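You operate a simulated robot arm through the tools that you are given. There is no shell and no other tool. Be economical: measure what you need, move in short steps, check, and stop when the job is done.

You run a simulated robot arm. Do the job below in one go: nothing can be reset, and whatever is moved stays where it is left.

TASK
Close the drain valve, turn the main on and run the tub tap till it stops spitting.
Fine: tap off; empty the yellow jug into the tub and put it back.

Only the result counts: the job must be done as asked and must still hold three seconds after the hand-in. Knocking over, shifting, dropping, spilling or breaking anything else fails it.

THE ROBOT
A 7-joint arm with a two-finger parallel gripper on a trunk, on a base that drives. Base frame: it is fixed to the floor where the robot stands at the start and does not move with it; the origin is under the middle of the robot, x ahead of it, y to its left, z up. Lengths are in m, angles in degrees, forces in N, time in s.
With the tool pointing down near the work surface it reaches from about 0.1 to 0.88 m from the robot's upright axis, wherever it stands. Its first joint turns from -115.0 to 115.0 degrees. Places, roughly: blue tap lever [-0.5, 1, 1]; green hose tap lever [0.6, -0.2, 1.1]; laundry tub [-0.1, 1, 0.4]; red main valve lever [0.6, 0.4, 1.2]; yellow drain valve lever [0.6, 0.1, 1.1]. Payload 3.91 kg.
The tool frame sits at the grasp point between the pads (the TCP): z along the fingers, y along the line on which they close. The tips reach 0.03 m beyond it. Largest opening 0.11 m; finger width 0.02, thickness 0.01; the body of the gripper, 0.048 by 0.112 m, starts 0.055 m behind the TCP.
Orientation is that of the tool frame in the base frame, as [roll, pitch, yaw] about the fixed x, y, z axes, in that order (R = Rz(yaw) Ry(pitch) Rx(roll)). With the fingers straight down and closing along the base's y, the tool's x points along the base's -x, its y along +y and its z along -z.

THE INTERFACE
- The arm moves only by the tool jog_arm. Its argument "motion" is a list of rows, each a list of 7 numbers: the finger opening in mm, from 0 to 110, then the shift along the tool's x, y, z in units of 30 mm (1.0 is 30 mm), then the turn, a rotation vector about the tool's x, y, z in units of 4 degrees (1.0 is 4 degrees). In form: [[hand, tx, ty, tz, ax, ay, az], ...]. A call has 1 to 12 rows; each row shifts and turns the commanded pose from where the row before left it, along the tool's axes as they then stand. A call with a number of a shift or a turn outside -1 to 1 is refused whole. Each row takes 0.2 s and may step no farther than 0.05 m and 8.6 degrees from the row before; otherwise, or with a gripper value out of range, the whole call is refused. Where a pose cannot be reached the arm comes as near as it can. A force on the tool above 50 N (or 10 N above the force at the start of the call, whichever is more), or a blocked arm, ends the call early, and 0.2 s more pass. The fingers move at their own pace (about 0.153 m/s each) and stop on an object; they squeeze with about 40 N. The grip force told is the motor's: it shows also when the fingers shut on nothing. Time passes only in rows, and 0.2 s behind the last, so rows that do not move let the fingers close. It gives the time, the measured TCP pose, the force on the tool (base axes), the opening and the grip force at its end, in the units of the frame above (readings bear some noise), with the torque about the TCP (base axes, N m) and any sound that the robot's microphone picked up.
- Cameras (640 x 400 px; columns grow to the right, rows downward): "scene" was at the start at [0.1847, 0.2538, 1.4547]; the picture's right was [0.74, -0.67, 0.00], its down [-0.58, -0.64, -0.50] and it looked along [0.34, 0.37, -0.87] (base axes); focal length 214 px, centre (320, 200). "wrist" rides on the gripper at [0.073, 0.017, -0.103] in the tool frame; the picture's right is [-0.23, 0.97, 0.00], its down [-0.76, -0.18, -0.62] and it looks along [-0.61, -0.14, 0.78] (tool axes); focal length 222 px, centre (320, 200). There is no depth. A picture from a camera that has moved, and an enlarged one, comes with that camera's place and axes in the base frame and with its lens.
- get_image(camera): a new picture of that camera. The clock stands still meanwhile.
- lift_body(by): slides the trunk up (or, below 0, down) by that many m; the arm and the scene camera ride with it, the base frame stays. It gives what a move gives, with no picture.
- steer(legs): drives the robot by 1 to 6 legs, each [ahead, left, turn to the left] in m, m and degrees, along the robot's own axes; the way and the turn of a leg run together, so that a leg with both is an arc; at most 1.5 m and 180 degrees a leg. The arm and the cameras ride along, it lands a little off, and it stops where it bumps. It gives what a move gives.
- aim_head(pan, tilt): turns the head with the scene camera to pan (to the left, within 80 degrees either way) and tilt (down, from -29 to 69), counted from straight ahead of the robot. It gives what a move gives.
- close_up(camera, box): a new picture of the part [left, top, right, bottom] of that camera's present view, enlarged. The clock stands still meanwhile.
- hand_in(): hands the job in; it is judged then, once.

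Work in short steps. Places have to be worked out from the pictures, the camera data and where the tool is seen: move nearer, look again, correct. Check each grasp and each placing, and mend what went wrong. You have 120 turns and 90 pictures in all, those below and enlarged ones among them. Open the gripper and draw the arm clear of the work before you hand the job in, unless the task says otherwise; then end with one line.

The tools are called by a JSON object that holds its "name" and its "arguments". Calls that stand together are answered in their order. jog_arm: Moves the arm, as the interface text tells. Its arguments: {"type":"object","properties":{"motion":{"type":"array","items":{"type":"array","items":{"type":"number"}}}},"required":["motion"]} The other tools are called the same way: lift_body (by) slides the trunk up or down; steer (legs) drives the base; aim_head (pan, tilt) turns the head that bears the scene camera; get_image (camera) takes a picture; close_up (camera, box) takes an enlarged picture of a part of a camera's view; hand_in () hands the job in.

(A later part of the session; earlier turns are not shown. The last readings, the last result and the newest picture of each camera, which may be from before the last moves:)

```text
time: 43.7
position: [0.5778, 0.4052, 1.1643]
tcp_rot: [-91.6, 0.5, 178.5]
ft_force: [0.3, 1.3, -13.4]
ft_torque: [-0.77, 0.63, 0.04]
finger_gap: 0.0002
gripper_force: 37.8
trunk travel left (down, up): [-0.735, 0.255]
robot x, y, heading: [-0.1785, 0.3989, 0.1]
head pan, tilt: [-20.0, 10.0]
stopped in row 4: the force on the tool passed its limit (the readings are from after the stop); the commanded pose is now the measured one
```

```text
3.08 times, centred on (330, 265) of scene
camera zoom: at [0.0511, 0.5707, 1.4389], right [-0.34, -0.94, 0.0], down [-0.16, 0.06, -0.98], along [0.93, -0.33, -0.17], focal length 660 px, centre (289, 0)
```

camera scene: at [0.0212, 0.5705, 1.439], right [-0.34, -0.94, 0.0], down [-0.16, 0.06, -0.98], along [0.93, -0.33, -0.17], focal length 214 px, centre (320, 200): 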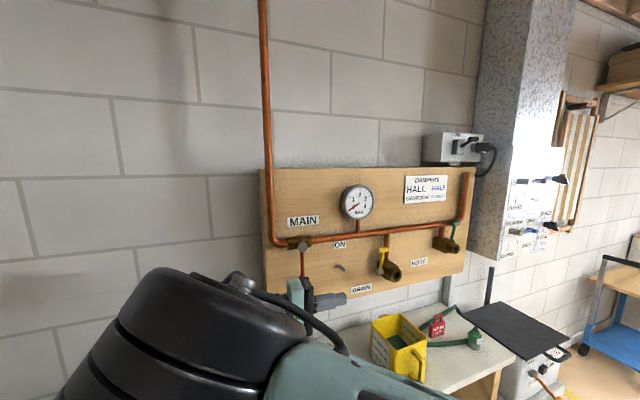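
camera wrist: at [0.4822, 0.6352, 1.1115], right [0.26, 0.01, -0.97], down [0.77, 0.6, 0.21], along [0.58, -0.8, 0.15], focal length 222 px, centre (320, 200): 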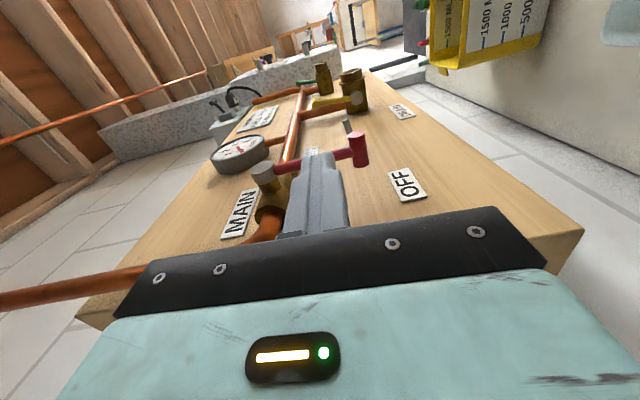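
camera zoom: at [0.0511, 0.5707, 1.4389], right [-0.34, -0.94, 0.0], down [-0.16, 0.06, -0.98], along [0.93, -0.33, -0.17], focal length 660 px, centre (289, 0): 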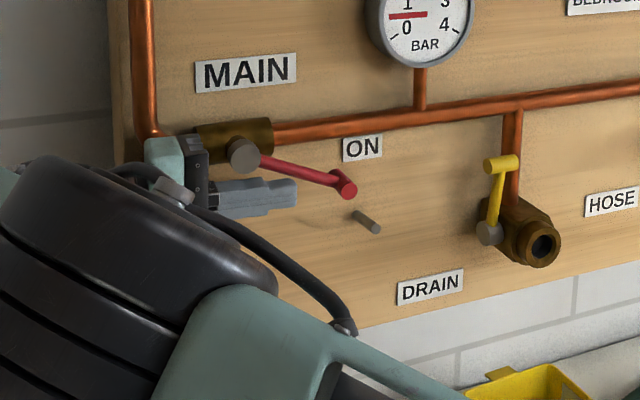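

The gripper body probably met the valve body or pipe (13 N), with the lever about 20° short. I'll back down and tilt the fingers up 44° so the body stays clear, then push the lever home.

{"name": "jog_arm", "arguments": {"motion": [[0, 0, 0.7, 0, 0, 0, 0], [0, 0.4, 0.7, 0, 0, 0, 0], [0, 0, 0, 0, 1, 0, 0], [0, 0, 0, 0, 1, 0, 0], [0, 0, 0, 0, 1, 0, 0], [0, 0, 0, 0, 1, 0, 0], [0, 0, 0, 0, 1, 0, 0], [0, 0, 0, 0, 1, 0, 0], [0, 0, 0, 0, 1, 0, 0], [0, 0, 0, 0, 1, 0, 0], [0, 0, 0, 0, 1, 0, 0], [0, 0, 0, 0, 1, 0, 0]]}}

{"name": "close_up", "arguments": {"camera": "scene", "box": [230, 200, 430, 330]}}

```text
time: 46.3
position: [0.5659, 0.4065, 1.1247]
tcp_rot: [-51.5, 0.7, 178.4]
ft_force: [-1.5, -0.3, 0.3]
ft_torque: [-0.03, -0.01, 0.02]
finger_gap: 0.0002
gripper_force: 38.1
trunk travel left (down, up): [-0.735, 0.255]
robot x, y, heading: [-0.1767, 0.3969, 0.1]
head pan, tilt: [-20.0, 10.0]
```

```text
3.08 times, centred on (330, 265) of scene
camera zoom: at [0.0504, 0.5705, 1.4391], right [-0.34, -0.94, 0.0], down [-0.16, 0.06, -0.98], along [0.93, -0.33, -0.17], focal length 660 px, centre (289, 0)
```

zoom: 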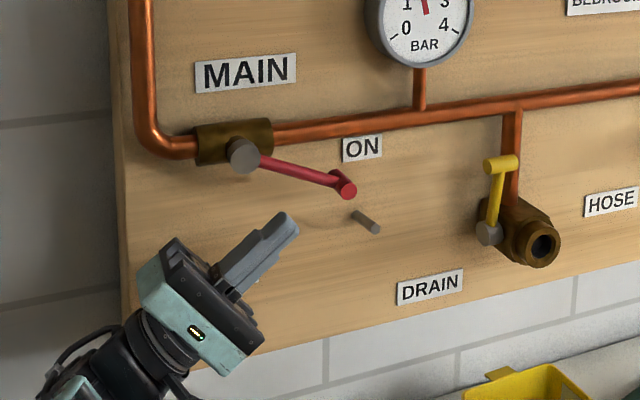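

Pressure reads ~2 bar. Now raising the tilted fingers under the lever, with x moved slightly in to catch its arm.

{"name": "jog_arm", "arguments": {"motion": [[0, -0.4, -0.3, 0.5, 0, 0, 0], [0, 0, -0.3, 0.5, 0, 0, 0], [0, 0, -0.3, 0.5, 0, 0, 0], [0, 0, -0.3, 0.4, 0, 0, 0]]}}

{"name": "close_up", "arguments": {"camera": "scene", "box": [230, 200, 430, 330]}}

```text
time: 47.2
position: [0.5768, 0.389, 1.1683]
tcp_rot: [-52.1, -0.2, 178.8]
ft_force: [-0.1, 4.4, -15.3]
ft_torque: [0.15, 0.08, 0.05]
finger_gap: 0.0003
gripper_force: 37.7
trunk travel left (down, up): [-0.735, 0.255]
robot x, y, heading: [-0.1824, 0.3962, 0.3]
head pan, tilt: [-20.0, 10.0]
stopped in row 4: the force on the tool passed its limit (the readings are from after the stop); the commanded pose is now the measured one
```

```text
3.08 times, centred on (330, 265) of scene
camera zoom: at [0.0509, 0.5714, 1.4388], right [-0.34, -0.94, 0.0], down [-0.16, 0.06, -0.98], along [0.93, -0.33, -0.17], focal length 660 px, centre (289, 0)
```

zoom: 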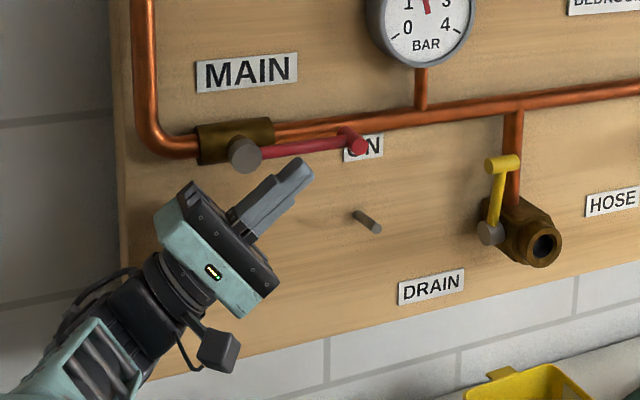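

The main lever is horizontal at ON, about 2 bar, and hard against its stop. I'll withdraw the hand down-left and back.

{"name": "jog_arm", "arguments": {"motion": [[0, 0, 0, -0.8, 0, 0, 0], [0, 0.5, 0, -0.8, 0, 0, 0], [0, 1, 0, 0, 0, 0, 0], [0, 1, 0, 0, 0, 0, 0], [0, 1, 0, 0, 0, 0, 0], [0, 1, 0, 0, 0, 0, 0], [0, 1, 0, 0, 0, 0, 0], [0, 1, 0, 0, 0, 0, 0], [0, 1, 0, 0, 0, 0, 0]]}}

{"name": "aim_head", "arguments": {"pan": 60, "tilt": 30}}

{"name": "get_image", "arguments": {"camera": "scene"}}

```text
time: 49.2
position: [0.3492, 0.4336, 1.1426]
tcp_rot: [-52.0, 0.0, 178.7]
ft_force: [-0.8, 0.0, -0.1]
ft_torque: [-0.05, 0.03, -0.02]
finger_gap: 0.0001
gripper_force: 37.8
trunk travel left (down, up): [-0.735, 0.255]
robot x, y, heading: [-0.1731, 0.3966, 0.4]
head pan, tilt: [-20.0, 10.0]
```

```text
time: 50.7
position: [0.3507, 0.4321, 1.1428]
tcp_rot: [-52.0, 0.1, 178.7]
ft_force: [0.4, -0.5, -0.5]
ft_torque: [0.0, -0.01, 0.0]
finger_gap: 0.0
gripper_force: 37.4
trunk travel left (down, up): [-0.735, 0.255]
robot x, y, heading: [-0.1799, 0.3977, 0.0]
head pan, tilt: [60.0, 30.0]
```

```text
56 pictures are left
camera scene: at [0.0078, 0.6809, 1.4067], right [0.87, -0.5, 0.0], down [-0.25, -0.43, -0.87], along [0.43, 0.75, -0.5], focal length 214 px, centre (320, 200)
```

scene: 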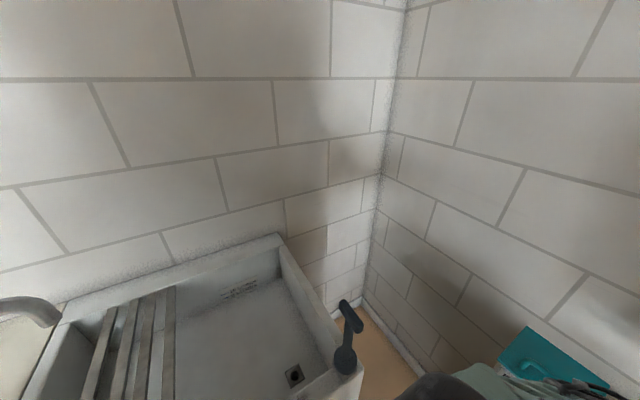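

Tub is seen with an open plughole on its right half. I'll drive back and right, then turn to face the tap.

{"name": "steer", "arguments": {"legs": [[-0.3, -0.2, 0], [0, 0, 90]]}}

{"name": "aim_head", "arguments": {"pan": 10, "tilt": 30}}

{"name": "get_image", "arguments": {"camera": "scene"}}

```text
time: 56.9
position: [-0.5197, 0.7253, 1.1414]
tcp_rot: [-52.0, -0.1, -90.2]
ft_force: [0.0, 0.0, -0.5]
ft_torque: [-0.02, 0.02, 0.02]
finger_gap: 0.0
gripper_force: 37.7
trunk travel left (down, up): [-0.735, 0.255]
robot x, y, heading: [-0.4722, 0.1996, 91.3]
head pan, tilt: [60.0, 30.0]
```

```text
time: 58.1
position: [-0.519, 0.7246, 1.1423]
tcp_rot: [-52.0, 0.0, -90.1]
ft_force: [0.4, -0.2, 0.7]
ft_torque: [-0.01, -0.02, -0.03]
finger_gap: 0.0
gripper_force: 37.6
trunk travel left (down, up): [-0.735, 0.255]
robot x, y, heading: [-0.4701, 0.1971, 91.4]
head pan, tilt: [10.0, 30.0]
```

```text
55 pictures are left
camera scene: at [-0.7017, 0.4252, 1.4067], right [0.98, 0.2, 0.0], down [0.1, -0.49, -0.87], along [-0.17, 0.85, -0.5], focal length 214 px, centre (320, 200)
```

scene: 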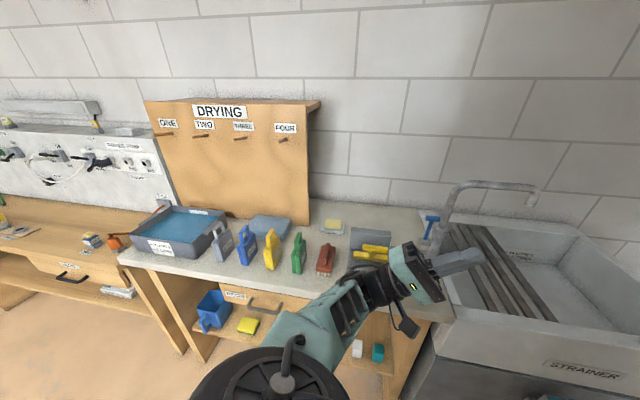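

{"name": "close_up", "arguments": {"camera": "scene", "box": [340, 160, 580, 310]}}

{"name": "close_up", "arguments": {"camera": "wrist", "box": [120, 0, 520, 250]}}

```text
2.67 times, centred on (460, 235) of scene
camera zoom: at [-0.7017, 0.4252, 1.4067], right [0.98, 0.2, 0.0], down [0.1, -0.49, -0.87], along [-0.17, 0.85, -0.5], focal length 572 px, centre (-53, 107)
```

zoom: 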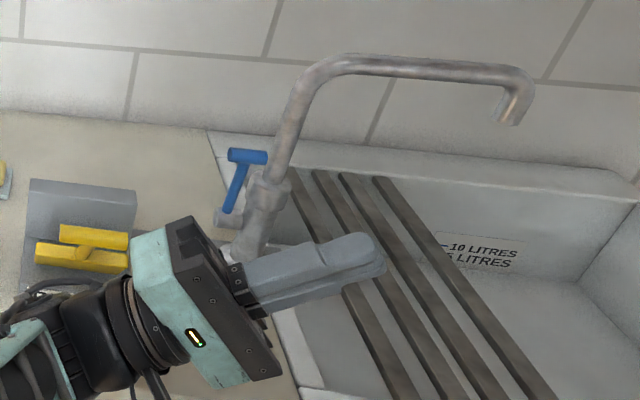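

```text
1.60 times, centred on (320, 125) of wrist
camera zoom: at [-0.5915, 0.6531, 1.066], right [0.6, 0.23, -0.77], down [-0.6, 0.76, -0.24], along [0.53, 0.61, 0.59], focal length 355 px, centre (320, 320)
```

zoom: 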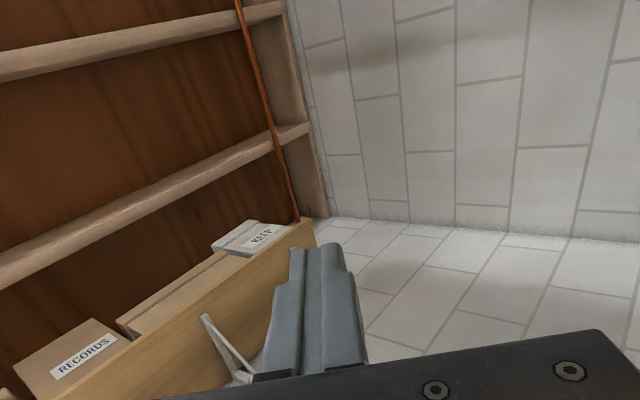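

The blue tap lever is upright (closed) like the hose lever; its knob triangulates to (-0.469, 1.021, 1.034) with the hub about 9 cm below. I'll tilt the tool from 38° up to about 40° down, and raise it a little to clear the counter items.

{"name": "jog_arm", "arguments": {"motion": [[0, 0, -0.3, 0, -1, 0, 0], [0, 0, -0.3, 0, -1, 0, 0], [0, 0, -0.3, 0, -1, 0, 0], [0, 0, -0.3, 0, -1, 0, 0], [0, 0, -0.3, 0, -1, 0, 0], [0, 0, 0, 0, -1, 0, 0], [0, 0, 0, 0, -1, 0, 0], [0, 0, 0, 0, -1, 0, 0], [0, 0, 0, 0, -1, 0, 0], [0, 0, 0, 0, -1, 0, 0]]}}

{"name": "jog_arm", "arguments": {"motion": [[0, 0, 0, 0, -1, 0, 0], [0, 0, 0, 0, -1, 0, 0], [0, 0, 0, 0, -1, 0, 0], [0, 0, 0, 0, -1, 0, 0], [0, 0, 0, 0, -1, 0, 0], [0, 0, 0, 0, -1, 0, 0], [0, 0, 0, 0, -1, 0, 0], [0, 0, 0, 0, -1, 0, 0], [0, 0, 0, 0, -1, 0, 0]]}}

{"name": "get_image", "arguments": {"camera": "scene"}}

```text
time: 60.3
position: [-0.5339, 0.729, 1.1749]
tcp_rot: [-90.0, 0.1, -91.5]
ft_force: [0.2, 0.2, 0.7]
ft_torque: [0.01, 0.0, -0.03]
finger_gap: 0.0
gripper_force: 37.9
trunk travel left (down, up): [-0.735, 0.255]
robot x, y, heading: [-0.4708, 0.1968, 91.2]
head pan, tilt: [10.0, 30.0]
```

```text
time: 62.3
position: [-0.5409, 0.7262, 1.1578]
tcp_rot: [-120.7, 0.1, -90.3]
ft_force: [-1.1, -0.1, 0.0]
ft_torque: [0.02, 0.01, 0.02]
finger_gap: 0.0
gripper_force: 36.9
trunk travel left (down, up): [-0.735, 0.255]
robot x, y, heading: [-0.4727, 0.2003, 91.5]
head pan, tilt: [10.0, 30.0]
```

```text
52 pictures are left
camera scene: at [-0.6785, 0.3951, 1.5025], right [1.0, -0.09, 0.0], down [0.05, 0.58, -0.81], along [0.08, 0.81, 0.58], focal length 214 px, centre (320, 200)
```

scene: 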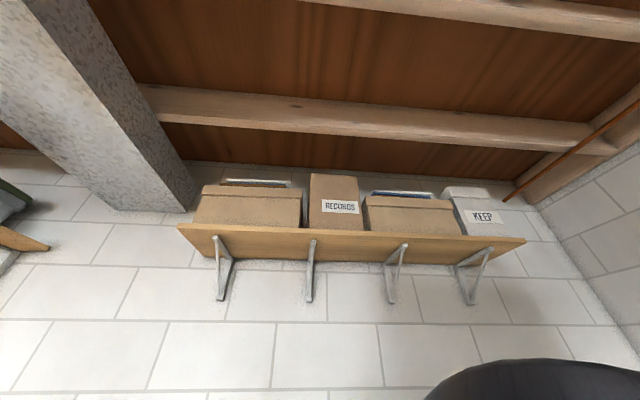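

The arm seems to have pushed the head upward (camera now looks up). I'll undo some of the tilt and re-aim the head.

{"name": "jog_arm", "arguments": {"motion": [[0, 0, 0, 0, 1, 0, 0], [0, 0, 0, 0, 1, 0, 0], [0, 0, 0, 0, 1, 0, 0], [0, 0, 0, 0, 1, 0, 0]]}}

{"name": "aim_head", "arguments": {"pan": -15, "tilt": 25}}

{"name": "get_image", "arguments": {"camera": "scene"}}

```text
time: 63.3
position: [-0.5397, 0.7266, 1.18]
tcp_rot: [-111.7, 0.0, -90.7]
ft_force: [0.0, -0.3, -0.1]
ft_torque: [0.01, 0.02, -0.01]
finger_gap: 0.0
gripper_force: 37.0
trunk travel left (down, up): [-0.735, 0.255]
robot x, y, heading: [-0.4738, 0.1981, 91.2]
head pan, tilt: [10.0, 30.0]
```

```text
time: 64.2
position: [-0.5411, 0.725, 1.1806]
tcp_rot: [-112.0, 0.0, -90.1]
ft_force: [0.5, -1.6, -0.7]
ft_torque: [0.01, -0.01, 0.02]
finger_gap: 0.0
gripper_force: 37.8
trunk travel left (down, up): [-0.735, 0.255]
robot x, y, heading: [-0.4717, 0.2033, 91.4]
head pan, tilt: [-15.0, 25.0]
```

```text
51 pictures are left
camera scene: at [-0.6726, 0.3983, 1.4991], right [0.98, -0.18, 0.0], down [0.1, 0.52, -0.85], along [0.15, 0.83, 0.53], focal length 214 px, centre (320, 200)
```

scene: 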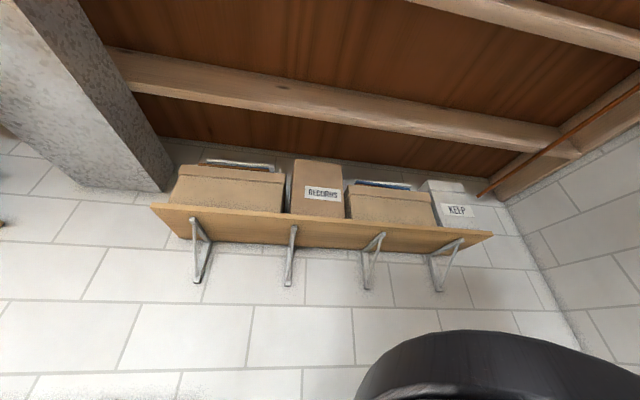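

The raised upper arm is under the camera. Raising the trunk and lowering the hand relative to it should free the head.

{"name": "lift_body", "arguments": {"by": 0.15}}

{"name": "jog_arm", "arguments": {"motion": [[0, 0, 0.93, 0.37, 0, 0, 0], [0, 0, 0.93, 0.37, 0, 0, 0], [0, 0, 0.93, 0.37, 0, 0, 0], [0, 0, 0.93, 0.37, 0, 0, 0], [0, 0, 0.93, 0.37, 0, 0, 0]]}}

{"name": "aim_head", "arguments": {"pan": -15, "tilt": 30}}

{"name": "get_image", "arguments": {"camera": "scene"}}

```text
time: 66.0
position: [-0.5413, 0.7264, 1.331]
tcp_rot: [-111.9, -0.1, -90.3]
ft_force: [-0.1, 0.1, 0.5]
ft_torque: [0.04, 0.01, 0.0]
finger_gap: 0.0
gripper_force: 37.9
trunk travel left (down, up): [-0.885, 0.105]
robot x, y, heading: [-0.4754, 0.196, 91.3]
head pan, tilt: [-15.0, 25.0]
```

```text
time: 67.2
position: [-0.5425, 0.7243, 1.1826]
tcp_rot: [-112.1, 0.1, -90.2]
ft_force: [-0.3, 0.5, -0.5]
ft_torque: [0.0, 0.02, 0.04]
finger_gap: 0.0
gripper_force: 37.6
trunk travel left (down, up): [-0.885, 0.105]
robot x, y, heading: [-0.4742, 0.1994, 91.3]
head pan, tilt: [-15.0, 25.0]
```

```text
time: 67.8
position: [-0.5412, 0.725, 1.1815]
tcp_rot: [-112.1, 0.1, -90.2]
ft_force: [0.4, -0.9, 0.3]
ft_torque: [-0.01, 0.0, -0.01]
finger_gap: 0.0
gripper_force: 37.6
trunk travel left (down, up): [-0.885, 0.105]
robot x, y, heading: [-0.4733, 0.1985, 91.3]
head pan, tilt: [-15.0, 30.0]
```

```text
50 pictures are left
camera scene: at [-0.6625, 0.4244, 1.5567], right [0.97, -0.24, 0.0], down [-0.12, -0.49, -0.87], along [0.2, 0.84, -0.5], focal length 214 px, centre (320, 200)
```

scene: 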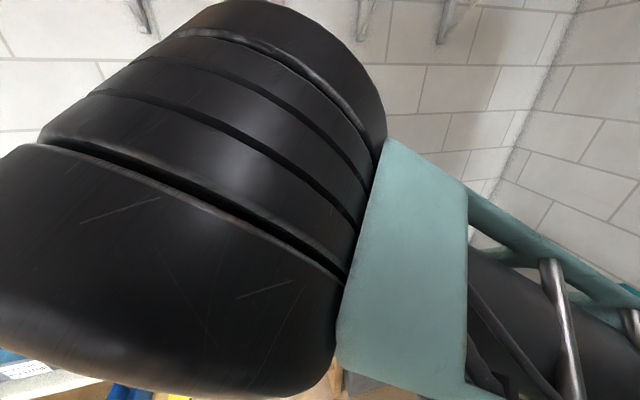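

Head is free again. With the 22° tilt clearances suffice, so I'll drive 16 cm forward toward the tub and look from the wrist.

{"name": "steer", "arguments": {"legs": [[0.16, 0, -1]]}}

{"name": "aim_head", "arguments": {"pan": -50, "tilt": 40}}

{"name": "get_image", "arguments": {"camera": "scene"}}

{"name": "get_image", "arguments": {"camera": "wrist"}}

```text
time: 69.2
position: [-0.5333, 0.8896, 1.1811]
tcp_rot: [-111.9, 0.0, -91.2]
ft_force: [-0.4, -0.1, 0.3]
ft_torque: [-0.02, -0.02, 0.05]
finger_gap: 0.0
gripper_force: 38.1
trunk travel left (down, up): [-0.885, 0.105]
robot x, y, heading: [-0.4727, 0.3603, 90.5]
head pan, tilt: [-15.0, 30.0]
```

```text
time: 70.2
position: [-0.5338, 0.8887, 1.1814]
tcp_rot: [-111.9, 0.0, -91.2]
ft_force: [0.9, -0.6, -0.6]
ft_torque: [-0.02, 0.02, 0.01]
finger_gap: 0.0
gripper_force: 38.0
trunk travel left (down, up): [-0.885, 0.105]
robot x, y, heading: [-0.4738, 0.3655, 90.4]
head pan, tilt: [-50.0, 40.0]
```

```text
49 pictures are left
camera scene: at [-0.6187, 0.558, 1.5414], right [0.65, -0.76, 0.0], down [-0.49, -0.42, -0.77], along [0.58, 0.5, -0.64], focal length 214 px, centre (320, 200)
```

scene: 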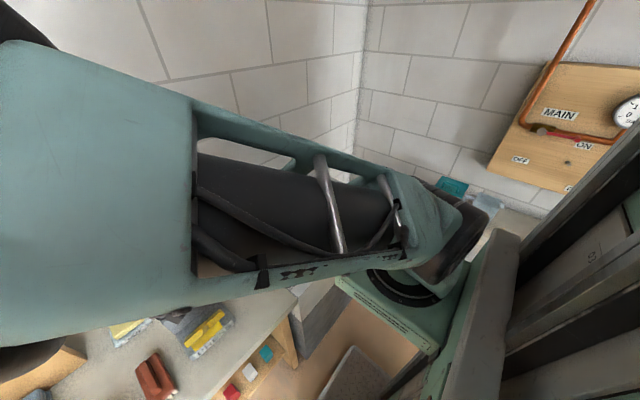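

```text
48 pictures are left
camera wrist: at [-0.639, 0.8187, 1.2045], right [-0.36, 0.24, -0.9], down [-0.49, 0.77, 0.4], along [0.79, 0.59, -0.16], focal length 222 px, centre (320, 200)
```

wrist: 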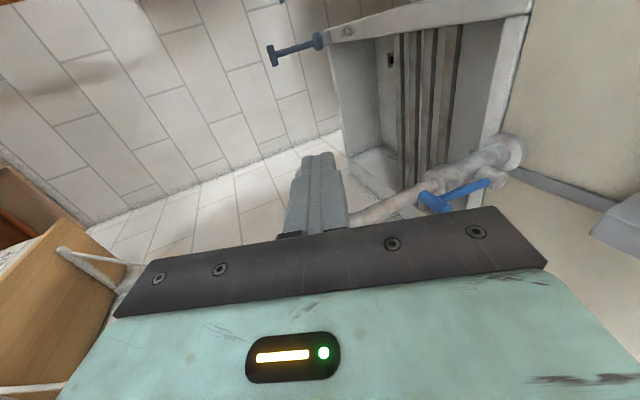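

The wrist ray confirms the knob at about (-0.473, 1.015, 1.034) and hub z≈0.95. I'll pass over it at height to y≈1.06, then descend behind it.

{"name": "jog_arm", "arguments": {"motion": [[0, -1, 0, 0, 0, 0, 0], [0, -1, 0, 0, 0, 0, 0], [0, -1, 0, 0, 0, 0, 0], [0, -1, 0, 0, 0, 0, 0], [0, -1, 0, 0, 0, 0, 0], [0, -0.7, 0, 0, 0, 0, 0]]}}

{"name": "jog_arm", "arguments": {"motion": [[0, 0, 0.8, 0.8, 0, 0, 0], [0, 0, 0.8, 0.8, 0, 0, 0], [0, 0, 0.8, 0.8, 0, 0, 0]]}}

{"name": "get_image", "arguments": {"camera": "wrist"}}

```text
time: 71.7
position: [-0.5305, 1.0595, 1.1782]
tcp_rot: [-111.9, 0.1, -91.2]
ft_force: [0.2, -0.2, 1.2]
ft_torque: [-0.02, 0.0, 0.02]
finger_gap: 0.0
gripper_force: 37.7
trunk travel left (down, up): [-0.885, 0.105]
robot x, y, heading: [-0.4767, 0.3653, 90.3]
head pan, tilt: [-50.0, 40.0]
```

```text
time: 72.5
position: [-0.4904, 1.0605, 1.0874]
tcp_rot: [-112.0, 0.1, -91.1]
ft_force: [0.1, -0.8, 0.2]
ft_torque: [0.02, -0.02, 0.01]
finger_gap: 0.0002
gripper_force: 37.7
trunk travel left (down, up): [-0.885, 0.105]
robot x, y, heading: [-0.4754, 0.361, 90.2]
head pan, tilt: [-50.0, 40.0]
```

```text
47 pictures are left
camera wrist: at [-0.5947, 0.9905, 1.1109], right [-0.36, 0.24, -0.9], down [-0.49, 0.77, 0.4], along [0.79, 0.59, -0.16], focal length 222 px, centre (320, 200)
```

wrist: 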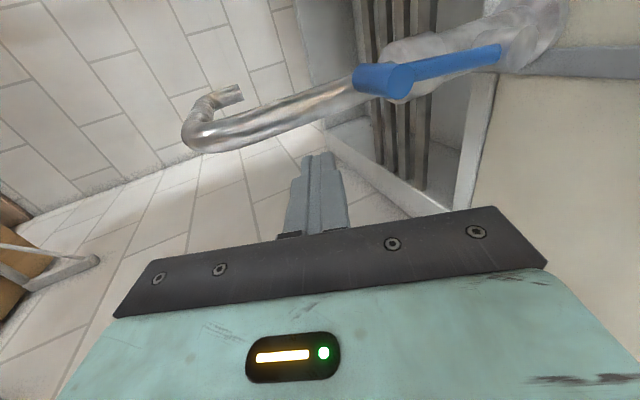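

Knob's left end is at x≈-0.49, y≈1.02, as expected. I'll finish the descent behind it and pull toward me for the first half of the arc.

{"name": "jog_arm", "arguments": {"motion": [[0, 0, 0.65, 0.6, 0, 0, 0], [0, 0, 0.65, 0.6, 0, 0, 0], [0, 0.5, 0, 0, 0, 0, 0], [0, 0.5, 0, 0, 0, 0, 0], [0, 0.5, 0, 0, 0, 0, 0]]}}

{"name": "get_image", "arguments": {"camera": "wrist"}}

```text
time: 73.7
position: [-0.4697, 1.0131, 1.0363]
tcp_rot: [-111.8, -0.1, -91.5]
ft_force: [-0.1, -0.1, -0.3]
ft_torque: [0.01, 0.0, -0.01]
finger_gap: 0.0
gripper_force: 37.8
trunk travel left (down, up): [-0.885, 0.105]
robot x, y, heading: [-0.4794, 0.3631, 90.5]
head pan, tilt: [-50.0, 40.0]
```

```text
46 pictures are left
camera wrist: at [-0.5745, 0.9435, 1.0594], right [-0.36, 0.23, -0.9], down [-0.49, 0.78, 0.4], along [0.79, 0.59, -0.16], focal length 222 px, centre (320, 200)
```

wrist: 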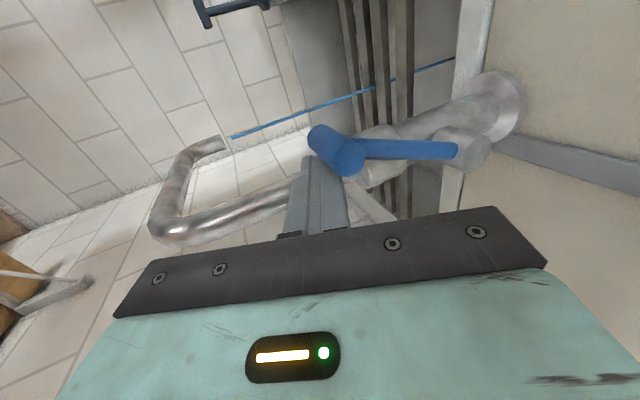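

Water is already coming from the spout, so the direction is right. Continuing the pull.

{"name": "jog_arm", "arguments": {"motion": [[0, 0.6, 0.15, 0.05, 0, 0, 0], [0, 0.6, 0.2, 0.08, 0, 0, 0], [0, 0.45, 0.4, 0.16, 0, 0, 0], [0, 0.45, 0.4, 0.16, 0, 0, 0], [0, 0.2, 0.45, 0.18, 0, 0, 0], [0, 0.2, 0.45, 0.18, 0, 0, 0], [0, 0, 0.3, 0.12, 0, 0, 0]]}}

{"name": "get_image", "arguments": {"camera": "wrist"}}

```text
time: 75.1
position: [-0.4736, 0.9499, 0.9775]
tcp_rot: [-111.6, 1.0, -90.4]
ft_force: [1.0, 18.3, 11.2]
ft_torque: [0.24, -0.26, 0.44]
finger_gap: 0.0
gripper_force: 37.5
trunk travel left (down, up): [-0.885, 0.105]
robot x, y, heading: [-0.4751, 0.3616, 90.2]
head pan, tilt: [-50.0, 40.0]
stopped in row 7: the force on the tool passed its limit (the readings are from after the stop); the commanded pose is now the measured one
```

```text
45 pictures are left
camera wrist: at [-0.5774, 0.878, 0.9988], right [-0.36, 0.25, -0.9], down [-0.51, 0.76, 0.41], along [0.78, 0.6, -0.14], focal length 222 px, centre (320, 200)
```

wrist: 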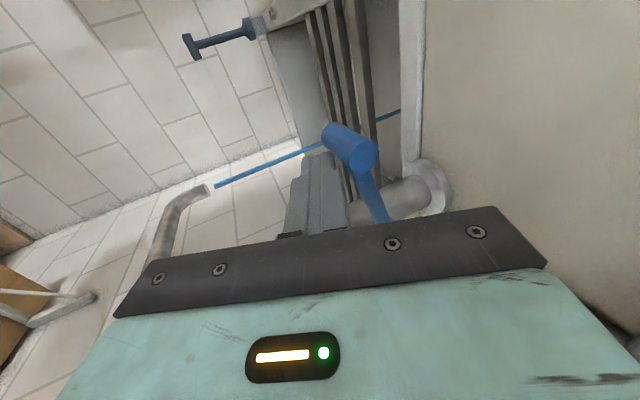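

The lever is fully forward at its stop and a stream runs into the tub. I'll ease off slightly and wait, listening for spitting.

{"name": "jog_arm", "arguments": {"motion": [[0, 0, -0.6, -0.25, 0, 0, 0], [0, 0, 0, 0, 0, 0, 0], [0, 0, 0, 0, 0, 0, 0], [0, 0, 0, 0, 0, 0, 0], [0, 0, 0, 0, 0, 0, 0], [0, 0, 0, 0, 0, 0, 0], [0, 0, 0, 0, 0, 0, 0], [0, 0, 0, 0, 0, 0, 0], [0, 0, 0, 0, 0, 0, 0], [0, 0, 0, 0, 0, 0, 0]]}}

{"name": "jog_arm", "arguments": {"motion": [[0, 0, 0, 0, 0, 0, 0], [0, 0, 0, 0, 0, 0, 0], [0, 0, 0, 0, 0, 0, 0], [0, 0, 0, 0, 0, 0, 0], [0, 0, 0, 0, 0, 0, 0], [0, 0, 0, 0, 0, 0, 0], [0, 0, 0, 0, 0, 0, 0], [0, 0, 0, 0, 0, 0, 0], [0, 0, 0, 0, 0, 0, 0], [0, 0, 0, 0, 0, 0, 0]]}}

{"name": "get_image", "arguments": {"camera": "wrist"}}

```text
time: 75.5
position: [-0.4744, 0.9534, 0.9893]
tcp_rot: [-112.3, 1.4, -90.1]
ft_force: [4.9, 15.3, -7.3]
ft_torque: [0.36, 0.04, 0.39]
finger_gap: 0.0
gripper_force: 37.5
trunk travel left (down, up): [-0.885, 0.105]
robot x, y, heading: [-0.4757, 0.3601, 90.1]
head pan, tilt: [-50.0, 40.0]
stopped in row 1: the force on the tool passed its limit (the readings are from after the stop); the commanded pose is now the measured one
```

```text
time: 77.7
position: [-0.4738, 0.9507, 0.99]
tcp_rot: [-112.1, 1.2, -90.1]
ft_force: [-0.7, 0.7, 1.1]
ft_torque: [0.01, -0.02, 0.02]
finger_gap: 0.0001
gripper_force: 37.4
trunk travel left (down, up): [-0.885, 0.105]
robot x, y, heading: [-0.4768, 0.3652, 90.0]
head pan, tilt: [-50.0, 40.0]
```

```text
44 pictures are left
camera wrist: at [-0.5771, 0.8785, 1.0121], right [-0.37, 0.25, -0.9], down [-0.51, 0.75, 0.41], along [0.78, 0.61, -0.15], focal length 222 px, centre (320, 200)
```

wrist: 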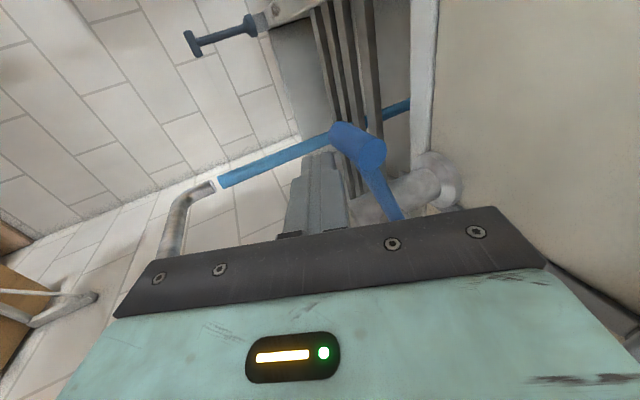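

The stream is thicker now than before (it may be spitting, i.e. varying). I'll wait and sample it more.

{"name": "jog_arm", "arguments": {"motion": [[0, 0, 0, 0, 0, 0, 0], [0, 0, 0, 0, 0, 0, 0], [0, 0, 0, 0, 0, 0, 0]]}}

{"name": "close_up", "arguments": {"camera": "wrist", "box": [140, 50, 460, 250]}}

{"name": "jog_arm", "arguments": {"motion": [[0, 0, 0, 0, 0, 0, 0], [0, 0, 0, 0, 0, 0, 0]]}}

{"name": "close_up", "arguments": {"camera": "wrist", "box": [140, 50, 460, 250]}}

```text
time: 78.5
position: [-0.4727, 0.952, 0.9911]
tcp_rot: [-112.1, 1.2, -90.2]
ft_force: [0.6, -0.8, 0.0]
ft_torque: [0.03, 0.01, -0.01]
finger_gap: 0.0
gripper_force: 37.2
trunk travel left (down, up): [-0.885, 0.105]
robot x, y, heading: [-0.476, 0.3634, 90.1]
head pan, tilt: [-50.0, 40.0]
```

```text
2.00 times, centred on (300, 150) of wrist
camera zoom: at [-0.5771, 0.8786, 1.0121], right [-0.37, 0.25, -0.9], down [-0.51, 0.75, 0.41], along [0.78, 0.61, -0.15], focal length 444 px, centre (360, 300)
```

zoom: 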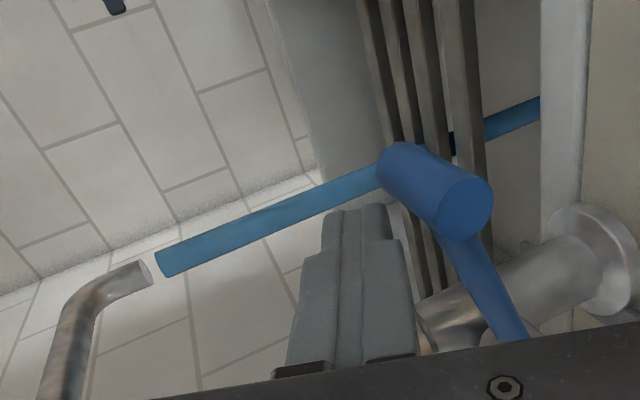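

```text
time: 79.1
position: [-0.4741, 0.9509, 0.9902]
tcp_rot: [-112.2, 1.2, -90.1]
ft_force: [0.7, 0.7, 0.2]
ft_torque: [-0.01, 0.01, 0.04]
finger_gap: 0.0
gripper_force: 37.7
trunk travel left (down, up): [-0.885, 0.105]
robot x, y, heading: [-0.4801, 0.3635, 90.2]
head pan, tilt: [-50.0, 40.0]
```

```text
2.00 times, centred on (300, 150) of wrist
camera zoom: at [-0.5771, 0.8786, 1.0121], right [-0.37, 0.25, -0.9], down [-0.51, 0.75, 0.41], along [0.78, 0.61, -0.15], focal length 444 px, centre (360, 300)
```

zoom: 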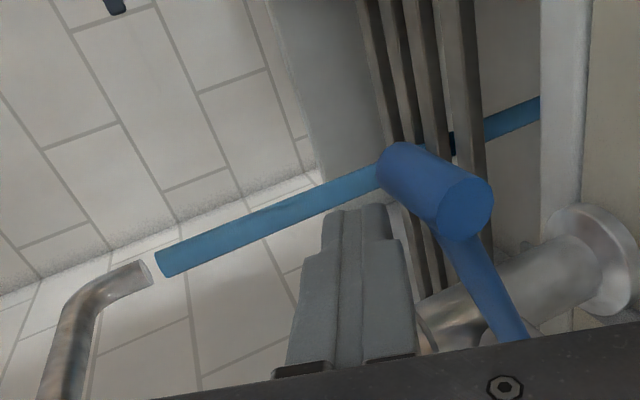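

The stream is now full and steady with no spitting. To close, I'd need to lift the lever. A sideways approach from below would hit the PRESS block, so I'll point the tool down and grip the knob. First, back off and up while the water runs on.

{"name": "jog_arm", "arguments": {"motion": [[0, 0, -0.93, -0.37, 0, 0, 0], [0, 0, -0.93, -0.37, 0, 0, 0], [0, 0, -0.93, -0.37, 0, 0, 0], [0, 0.5, -0.93, -0.37, 0, 0, 0], [0, 0.5, -0.93, -0.37, 0, 0, 0], [0, 1, -0.93, -0.37, 0, 0, 0], [0, 1, -0.93, -0.37, 0, 0, 0]]}}

{"name": "jog_arm", "arguments": {"motion": [[0, 0, 0, 0, -0.668, 0.668, 0.99], [0, 0, 0, 0, -0.668, 0.668, 0.99], [0, 0, 0, 0, -0.668, 0.668, 0.99], [0, 0, 0, 0, -0.668, 0.668, 0.99], [0, 0, 0, 0, -0.668, 0.668, 0.99], [0, 0, 0, 0, -0.668, 0.668, 0.99], [0, 0, 0, 0, -0.668, 0.668, 0.99], [0, 0, 0, 0, -0.668, 0.668, 0.99], [0, 0, 0, 0, -0.668, 0.668, 0.99], [0, 0, 0, 0, -0.668, 0.668, 0.99]]}}

{"name": "jog_arm", "arguments": {"motion": [[60, 0, 0, 0, -0.668, 0.668, 0.99], [60, 0, 0, 0, -0.668, 0.668, 0.99], [60, 0, 0, 0, -0.668, 0.668, 0.99], [60, 0, 0, 0, -0.668, 0.668, 0.99], [60, 0, 0, 0, -0.668, 0.668, 0.99], [60, 0, 0, 0, -0.668, 0.668, 0.99], [60, 0, 0, 0, -0.668, 0.668, 0.99], [60, 0, 0, 0, -0.668, 0.668, 0.99], [60, 0, 0, 0, -0.668, 0.668, 0.99], [60, 0, 0, 0, -0.5, 0.5, 0.75]]}}

{"name": "get_image", "arguments": {"camera": "wrist"}}

```text
time: 80.7
position: [-0.46, 0.8639, 1.1947]
tcp_rot: [-111.4, 1.4, -91.9]
ft_force: [-0.5, -0.1, -1.2]
ft_torque: [0.01, 0.0, -0.01]
finger_gap: 0.0
gripper_force: 37.8
trunk travel left (down, up): [-0.885, 0.105]
robot x, y, heading: [-0.4741, 0.3656, 90.2]
head pan, tilt: [-50.0, 40.0]
```

```text
time: 82.9
position: [-0.4731, 0.8563, 1.197]
tcp_rot: [-147.4, 15.2, -136.1]
ft_force: [0.2, -0.9, -0.6]
ft_torque: [0.0, -0.01, 0.02]
finger_gap: 0.0
gripper_force: 38.1
trunk travel left (down, up): [-0.885, 0.105]
robot x, y, heading: [-0.4792, 0.3636, 90.3]
head pan, tilt: [-50.0, 40.0]
```

```text
time: 85.1
position: [-0.4716, 0.8572, 1.1984]
tcp_rot: [178.9, 0.1, 179.9]
ft_force: [-0.6, 0.5, -0.3]
ft_torque: [0.02, 0.01, -0.03]
finger_gap: 0.06
gripper_force: 0.2
trunk travel left (down, up): [-0.885, 0.105]
robot x, y, heading: [-0.4798, 0.3613, 90.3]
head pan, tilt: [-50.0, 40.0]
```

```text
41 pictures are left
camera wrist: at [-0.5464, 0.8716, 1.3024], right [0.23, 0.97, 0.02], down [0.76, -0.19, 0.62], along [0.61, -0.13, -0.78], focal length 222 px, centre (320, 200)
```

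wrist: 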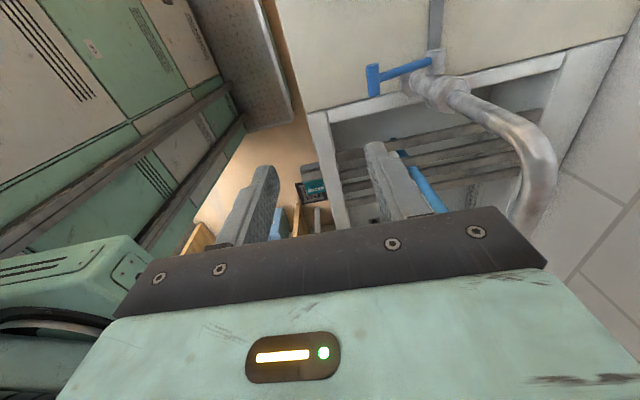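

Tool is straight down. The knob spans x -0.484…-0.442 at y≈0.937, z≈0.95. I'll descend over its right part, leaving the arm to the left of the fingers.

{"name": "jog_arm", "arguments": {"motion": [[60, -0.26, 0.9, 0, 0, 0, 0], [60, -0.26, 0.9, 0, 0, 0, 0], [60, 0, 0.86, 0.5, 0, 0, 0], [60, 0, 0, 1, 0, 0, 0], [60, 0, 0, 1, 0, 0, 0], [60, 0, 0, 1, 0, 0, 0], [60, 0, 0, 1, 0, 0, 0], [60, 0, 0, 1, 0, 0, 0]]}}

{"name": "get_image", "arguments": {"camera": "wrist"}}

```text
time: 86.9
position: [-0.4591, 0.9388, 1.0327]
tcp_rot: [178.8, 0.0, 180.0]
ft_force: [-0.4, -0.2, 0.4]
ft_torque: [0.0, -0.04, 0.03]
finger_gap: 0.0598
gripper_force: 0.0
trunk travel left (down, up): [-0.885, 0.105]
robot x, y, heading: [-0.4752, 0.3629, 90.1]
head pan, tilt: [-50.0, 40.0]
```

```text
40 pictures are left
camera wrist: at [-0.5314, 0.9538, 1.1367], right [0.23, 0.97, 0.02], down [0.76, -0.19, 0.62], along [0.61, -0.13, -0.78], focal length 222 px, centre (320, 200)
```

wrist: 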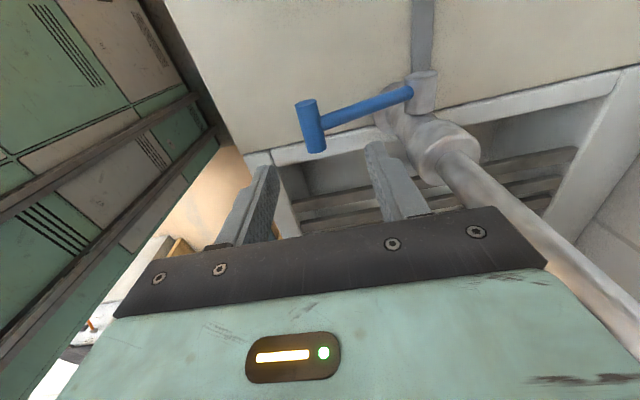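

Alignment is good (knob y≈0.934). Descend the remaining 8 cm and close.

{"name": "jog_arm", "arguments": {"motion": [[60, -0.05, -0.12, 0.9, 0, 0, 0], [60, 0, 0, 0.9, 0, 0, 0], [60, 0, 0, 0.9, 0, 0, 0], [0, 0, 0, 0, 0, 0, 0], [0, 0, 0, 0, 0, 0, 0], [0, 0, 0, 0, 0, 0, 0]]}}

{"name": "get_image", "arguments": {"camera": "wrist"}}

```text
time: 88.3
position: [-0.4527, 0.9341, 0.9536]
tcp_rot: [179.1, 0.1, 179.9]
ft_force: [20.7, -23.3, 3.6]
ft_torque: [-0.21, -0.52, 0.09]
finger_gap: 0.0167
gripper_force: 44.8
trunk travel left (down, up): [-0.885, 0.105]
robot x, y, heading: [-0.4747, 0.3632, 90.0]
head pan, tilt: [-50.0, 40.0]
```

```text
39 pictures are left
camera wrist: at [-0.5254, 0.9494, 1.0577], right [0.23, 0.97, 0.01], down [0.76, -0.19, 0.62], along [0.61, -0.13, -0.78], focal length 222 px, centre (320, 200)
```

wrist: 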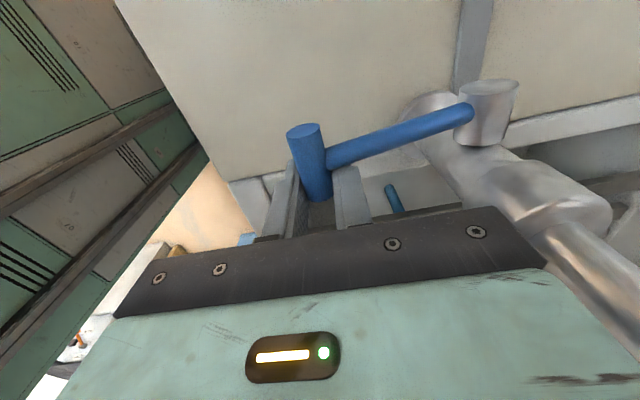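

Knob gripped (17 mm), stream still visible. Lifting it along the arc.

{"name": "jog_arm", "arguments": {"motion": [[0, 0, 0, -0.4, 0, 0, 0], [0, 0, 0.1, -0.35, 0, 0, 0], [0, 0, 0.12, -0.35, 0, 0, 0], [0, 0, 0.2, -0.35, 0, 0, 0], [0, 0, 0.23, -0.3, 0, 0, 0], [0, 0, 0.25, -0.3, 0, 0, 0]]}}

{"name": "get_image", "arguments": {"camera": "wrist"}}

```text
time: 89.5
position: [-0.4522, 0.9577, 1.0028]
tcp_rot: [178.2, 0.3, 179.7]
ft_force: [3.2, 11.0, -10.3]
ft_torque: [0.06, -0.92, 0.08]
finger_gap: 0.0166
gripper_force: 45.1
trunk travel left (down, up): [-0.885, 0.105]
robot x, y, heading: [-0.4773, 0.3663, 90.1]
head pan, tilt: [-50.0, 40.0]
stopped in row 5: the force on the tool passed its limit (the readings are from after the stop); the commanded pose is now the measured one
```

```text
38 pictures are left
camera wrist: at [-0.5267, 0.9726, 1.106], right [0.23, 0.97, 0.03], down [0.76, -0.2, 0.62], along [0.61, -0.12, -0.78], focal length 222 px, centre (320, 200)
```

wrist: 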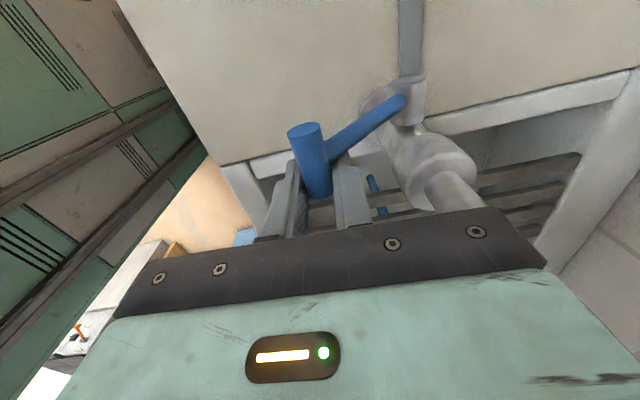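

Lever is about 40° up but the grip arc met resistance. I'll release, go up and around in front, then push it closed with shut fingers.

{"name": "jog_arm", "arguments": {"motion": [[60, 0, 0, 0, 0, 0, 0], [60, 0, 0, 0, 0, 0, 0], [60, 0, 0, -1, 0, 0, 0], [60, 0, 0, -1, 0, 0, 0], [60, 0, 0, -1, 0, 0, 0], [0, 0.35, -0.8, 0, 0, 0, 0], [0, 0.35, -0.8, 0, 0, 0, 0], [0, 0, -0.5, 0, 0, 0, 0], [0, 0, 0, 1, 0, 0, 0], [0, 0, 0, 1, 0, 0, 0], [0, 0, 0, 0.9, 0, 0, 0]]}}

{"name": "get_image", "arguments": {"camera": "wrist"}}

```text
time: 91.9
position: [-0.4738, 0.8947, 1.0057]
tcp_rot: [178.4, 0.1, 179.7]
ft_force: [-0.4, 0.3, 0.4]
ft_torque: [0.03, -0.03, 0.0]
finger_gap: 0.0
gripper_force: 37.9
trunk travel left (down, up): [-0.885, 0.105]
robot x, y, heading: [-0.4771, 0.3611, 90.0]
head pan, tilt: [-50.0, 40.0]
```

```text
37 pictures are left
camera wrist: at [-0.5488, 0.9086, 1.1086], right [0.23, 0.97, 0.03], down [0.76, -0.2, 0.62], along [0.61, -0.12, -0.78], focal length 222 px, centre (320, 200)
```

wrist: 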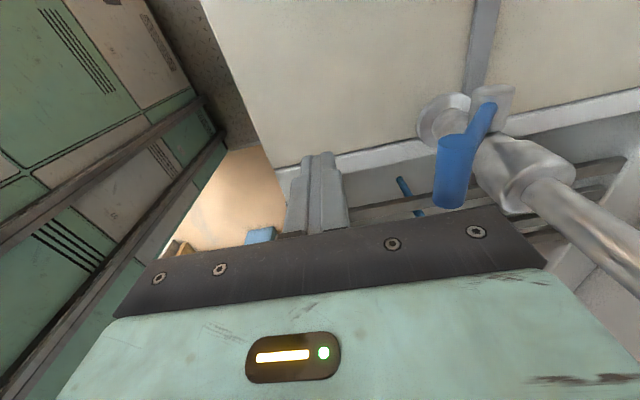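

The lever stays up about 50°. Pushing it away (+y) to its closed stop.

{"name": "jog_arm", "arguments": {"motion": [[0, 0, 0.8, 0, 0, 0, 0], [0, 0, 0.7, 0, 0, 0, 0], [0, 0, 0.5, 0, 0, 0, 0], [0, 0, 0.5, 0, 0, 0, 0], [0, 0, 0.5, 0, 0, 0, 0], [0, 0, 0.4, 0, 0, 0, 0], [0, 0, 0.3, 0, 0, 0, 0], [0, 0, 0.2, 0, 0, 0, 0]]}}

{"name": "get_image", "arguments": {"camera": "wrist"}}

```text
time: 93.8
position: [-0.4768, 0.9994, 1.0039]
tcp_rot: [179.7, 0.3, 179.9]
ft_force: [1.5, -16.8, 2.8]
ft_torque: [0.49, 0.04, 0.06]
finger_gap: 0.0
gripper_force: 38.0
trunk travel left (down, up): [-0.885, 0.105]
robot x, y, heading: [-0.4733, 0.3622, 90.3]
head pan, tilt: [-50.0, 40.0]
stopped in row 8: the force on the tool passed its limit (the readings are from after the stop); the commanded pose is now the measured one
```

```text
36 pictures are left
camera wrist: at [-0.5496, 1.0162, 1.108], right [0.23, 0.97, 0.01], down [0.76, -0.18, 0.62], along [0.61, -0.14, -0.78], focal length 222 px, centre (320, 200)
```

wrist: 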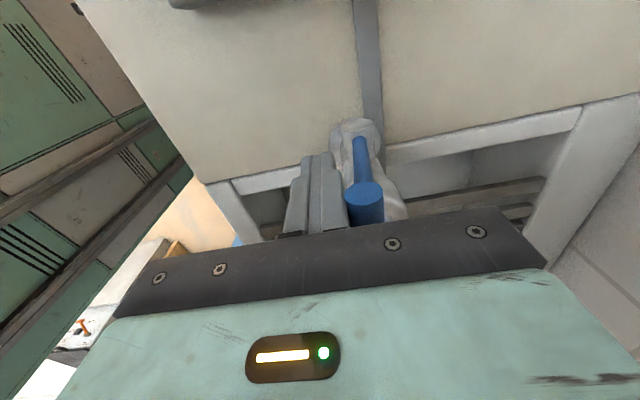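

It hit the stop with the lever upright. I'll back off and up, and check that the flow has stopped.

{"name": "jog_arm", "arguments": {"motion": [[0, 0, -0.8, 0, 0, 0, 0], [0, 0, -0.9, 0, 0, 0, 0], [0, 0, -0.9, -0.9, 0, 0, 0], [0, 0, -0.9, -0.9, 0, 0, 0], [0, 0, -0.5, -0.9, 0, 0, 0], [0, 0, 0, -0.9, 0, 0, 0], [0, 0, 0, -0.9, 0, 0, 0], [0, 0, 0, -0.9, 0, 0, 0]]}}

{"name": "get_image", "arguments": {"camera": "wrist"}}

```text
time: 95.6
position: [-0.4748, 0.8817, 1.1651]
tcp_rot: [179.4, 0.2, 179.8]
ft_force: [0.2, 0.4, 0.1]
ft_torque: [0.0, 0.0, 0.01]
finger_gap: 0.0001
gripper_force: 38.0
trunk travel left (down, up): [-0.885, 0.105]
robot x, y, heading: [-0.4797, 0.3667, 90.2]
head pan, tilt: [-50.0, 40.0]
```

```text
35 pictures are left
camera wrist: at [-0.5501, 0.8974, 1.2696], right [0.23, 0.97, 0.01], down [0.76, -0.19, 0.62], along [0.61, -0.14, -0.78], focal length 222 px, centre (320, 200)
```

wrist: 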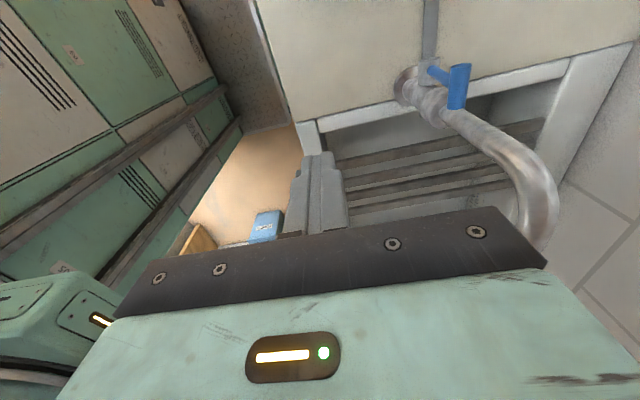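

The lever is upright and the stream is gone. Next is the jug: back away from the tub, turn to face the valve wall, and look at it.

{"name": "steer", "arguments": {"legs": [[-0.25, 0, 0], [0, 0, -90]]}}

{"name": "aim_head", "arguments": {"pan": -25, "tilt": 30}}

{"name": "get_image", "arguments": {"camera": "scene"}}

```text
time: 101.1
position: [0.0437, 0.1309, 1.1662]
tcp_rot: [179.4, 0.1, 91.3]
ft_force: [-0.7, 0.9, -0.3]
ft_torque: [0.03, -0.04, -0.01]
finger_gap: 0.0
gripper_force: 37.7
trunk travel left (down, up): [-0.885, 0.105]
robot x, y, heading: [-0.4747, 0.118, 1.8]
head pan, tilt: [-50.0, 40.0]
```

```text
time: 102.0
position: [0.0446, 0.1303, 1.1662]
tcp_rot: [179.5, 0.2, 91.4]
ft_force: [0.1, 0.0, 0.1]
ft_torque: [0.02, 0.02, 0.03]
finger_gap: 0.0
gripper_force: 37.4
trunk travel left (down, up): [-0.885, 0.105]
robot x, y, heading: [-0.4773, 0.1148, 1.6]
head pan, tilt: [-25.0, 30.0]
```

```text
34 pictures are left
camera scene: at [-0.258, 0.2887, 1.5567], right [-0.4, -0.92, 0.0], down [-0.46, 0.2, -0.87], along [0.8, -0.34, -0.5], focal length 214 px, centre (320, 200)
```

scene: 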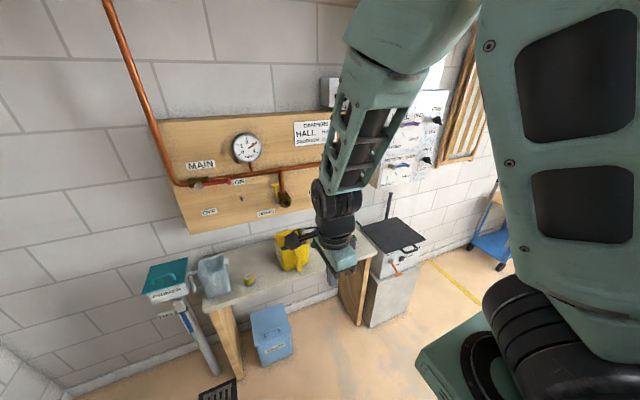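

I'll drive nearer (forward 25 cm, left 15 cm) so the wrist camera looks at the jug from its left.

{"name": "steer", "arguments": {"legs": [[0.25, 0.15, -1.6]]}}

{"name": "get_image", "arguments": {"camera": "wrist"}}

{"name": "get_image", "arguments": {"camera": "scene"}}

```text
time: 104.0
position: [0.2938, 0.2745, 1.1667]
tcp_rot: [179.4, 0.3, 90.2]
ft_force: [-0.2, 0.5, 1.1]
ft_torque: [-0.02, 0.01, -0.01]
finger_gap: 0.0
gripper_force: 37.2
trunk travel left (down, up): [-0.885, 0.105]
robot x, y, heading: [-0.2254, 0.2743, 0.4]
head pan, tilt: [-25.0, 30.0]
```

```text
33 pictures are left
camera wrist: at [0.3074, 0.347, 1.2695], right [0.97, -0.22, 0.01], down [-0.18, -0.76, 0.62], along [-0.13, -0.61, -0.78], focal length 222 px, centre (320, 200)
```

wrist: 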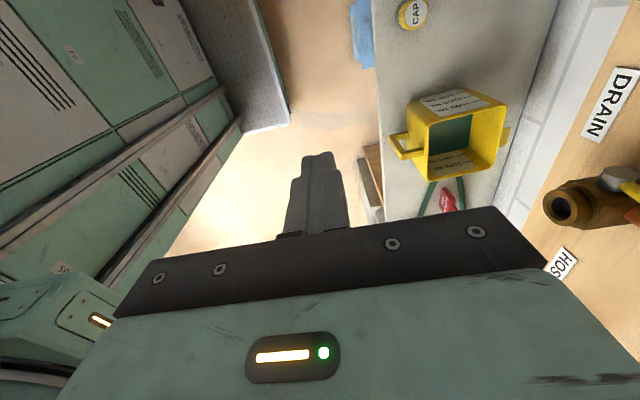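

```text
32 pictures are left
camera scene: at [-0.0052, 0.4388, 1.5567], right [-0.41, -0.91, 0.0], down [-0.46, 0.21, -0.87], along [0.79, -0.36, -0.5], focal length 214 px, centre (320, 200)
```

scene: 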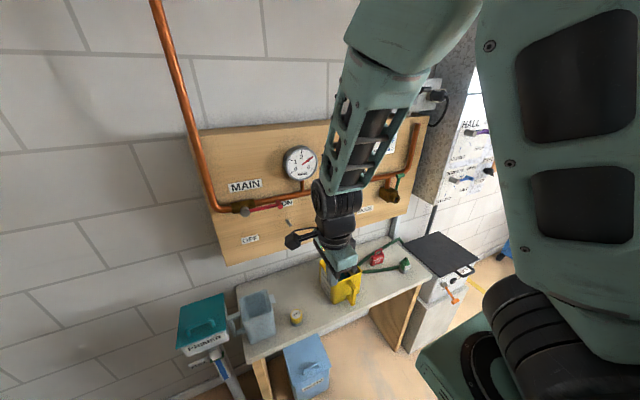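

{"name": "close_up", "arguments": {"camera": "wrist", "box": [360, 70, 540, 220]}}

```text
2.67 times, centred on (450, 145) of wrist
camera zoom: at [0.3074, 0.347, 1.2695], right [0.97, -0.22, 0.01], down [-0.18, -0.76, 0.62], along [-0.13, -0.61, -0.78], focal length 592 px, centre (-27, 347)
```

zoom: 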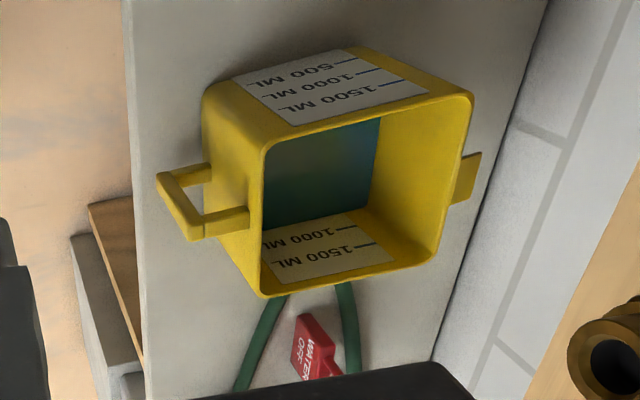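

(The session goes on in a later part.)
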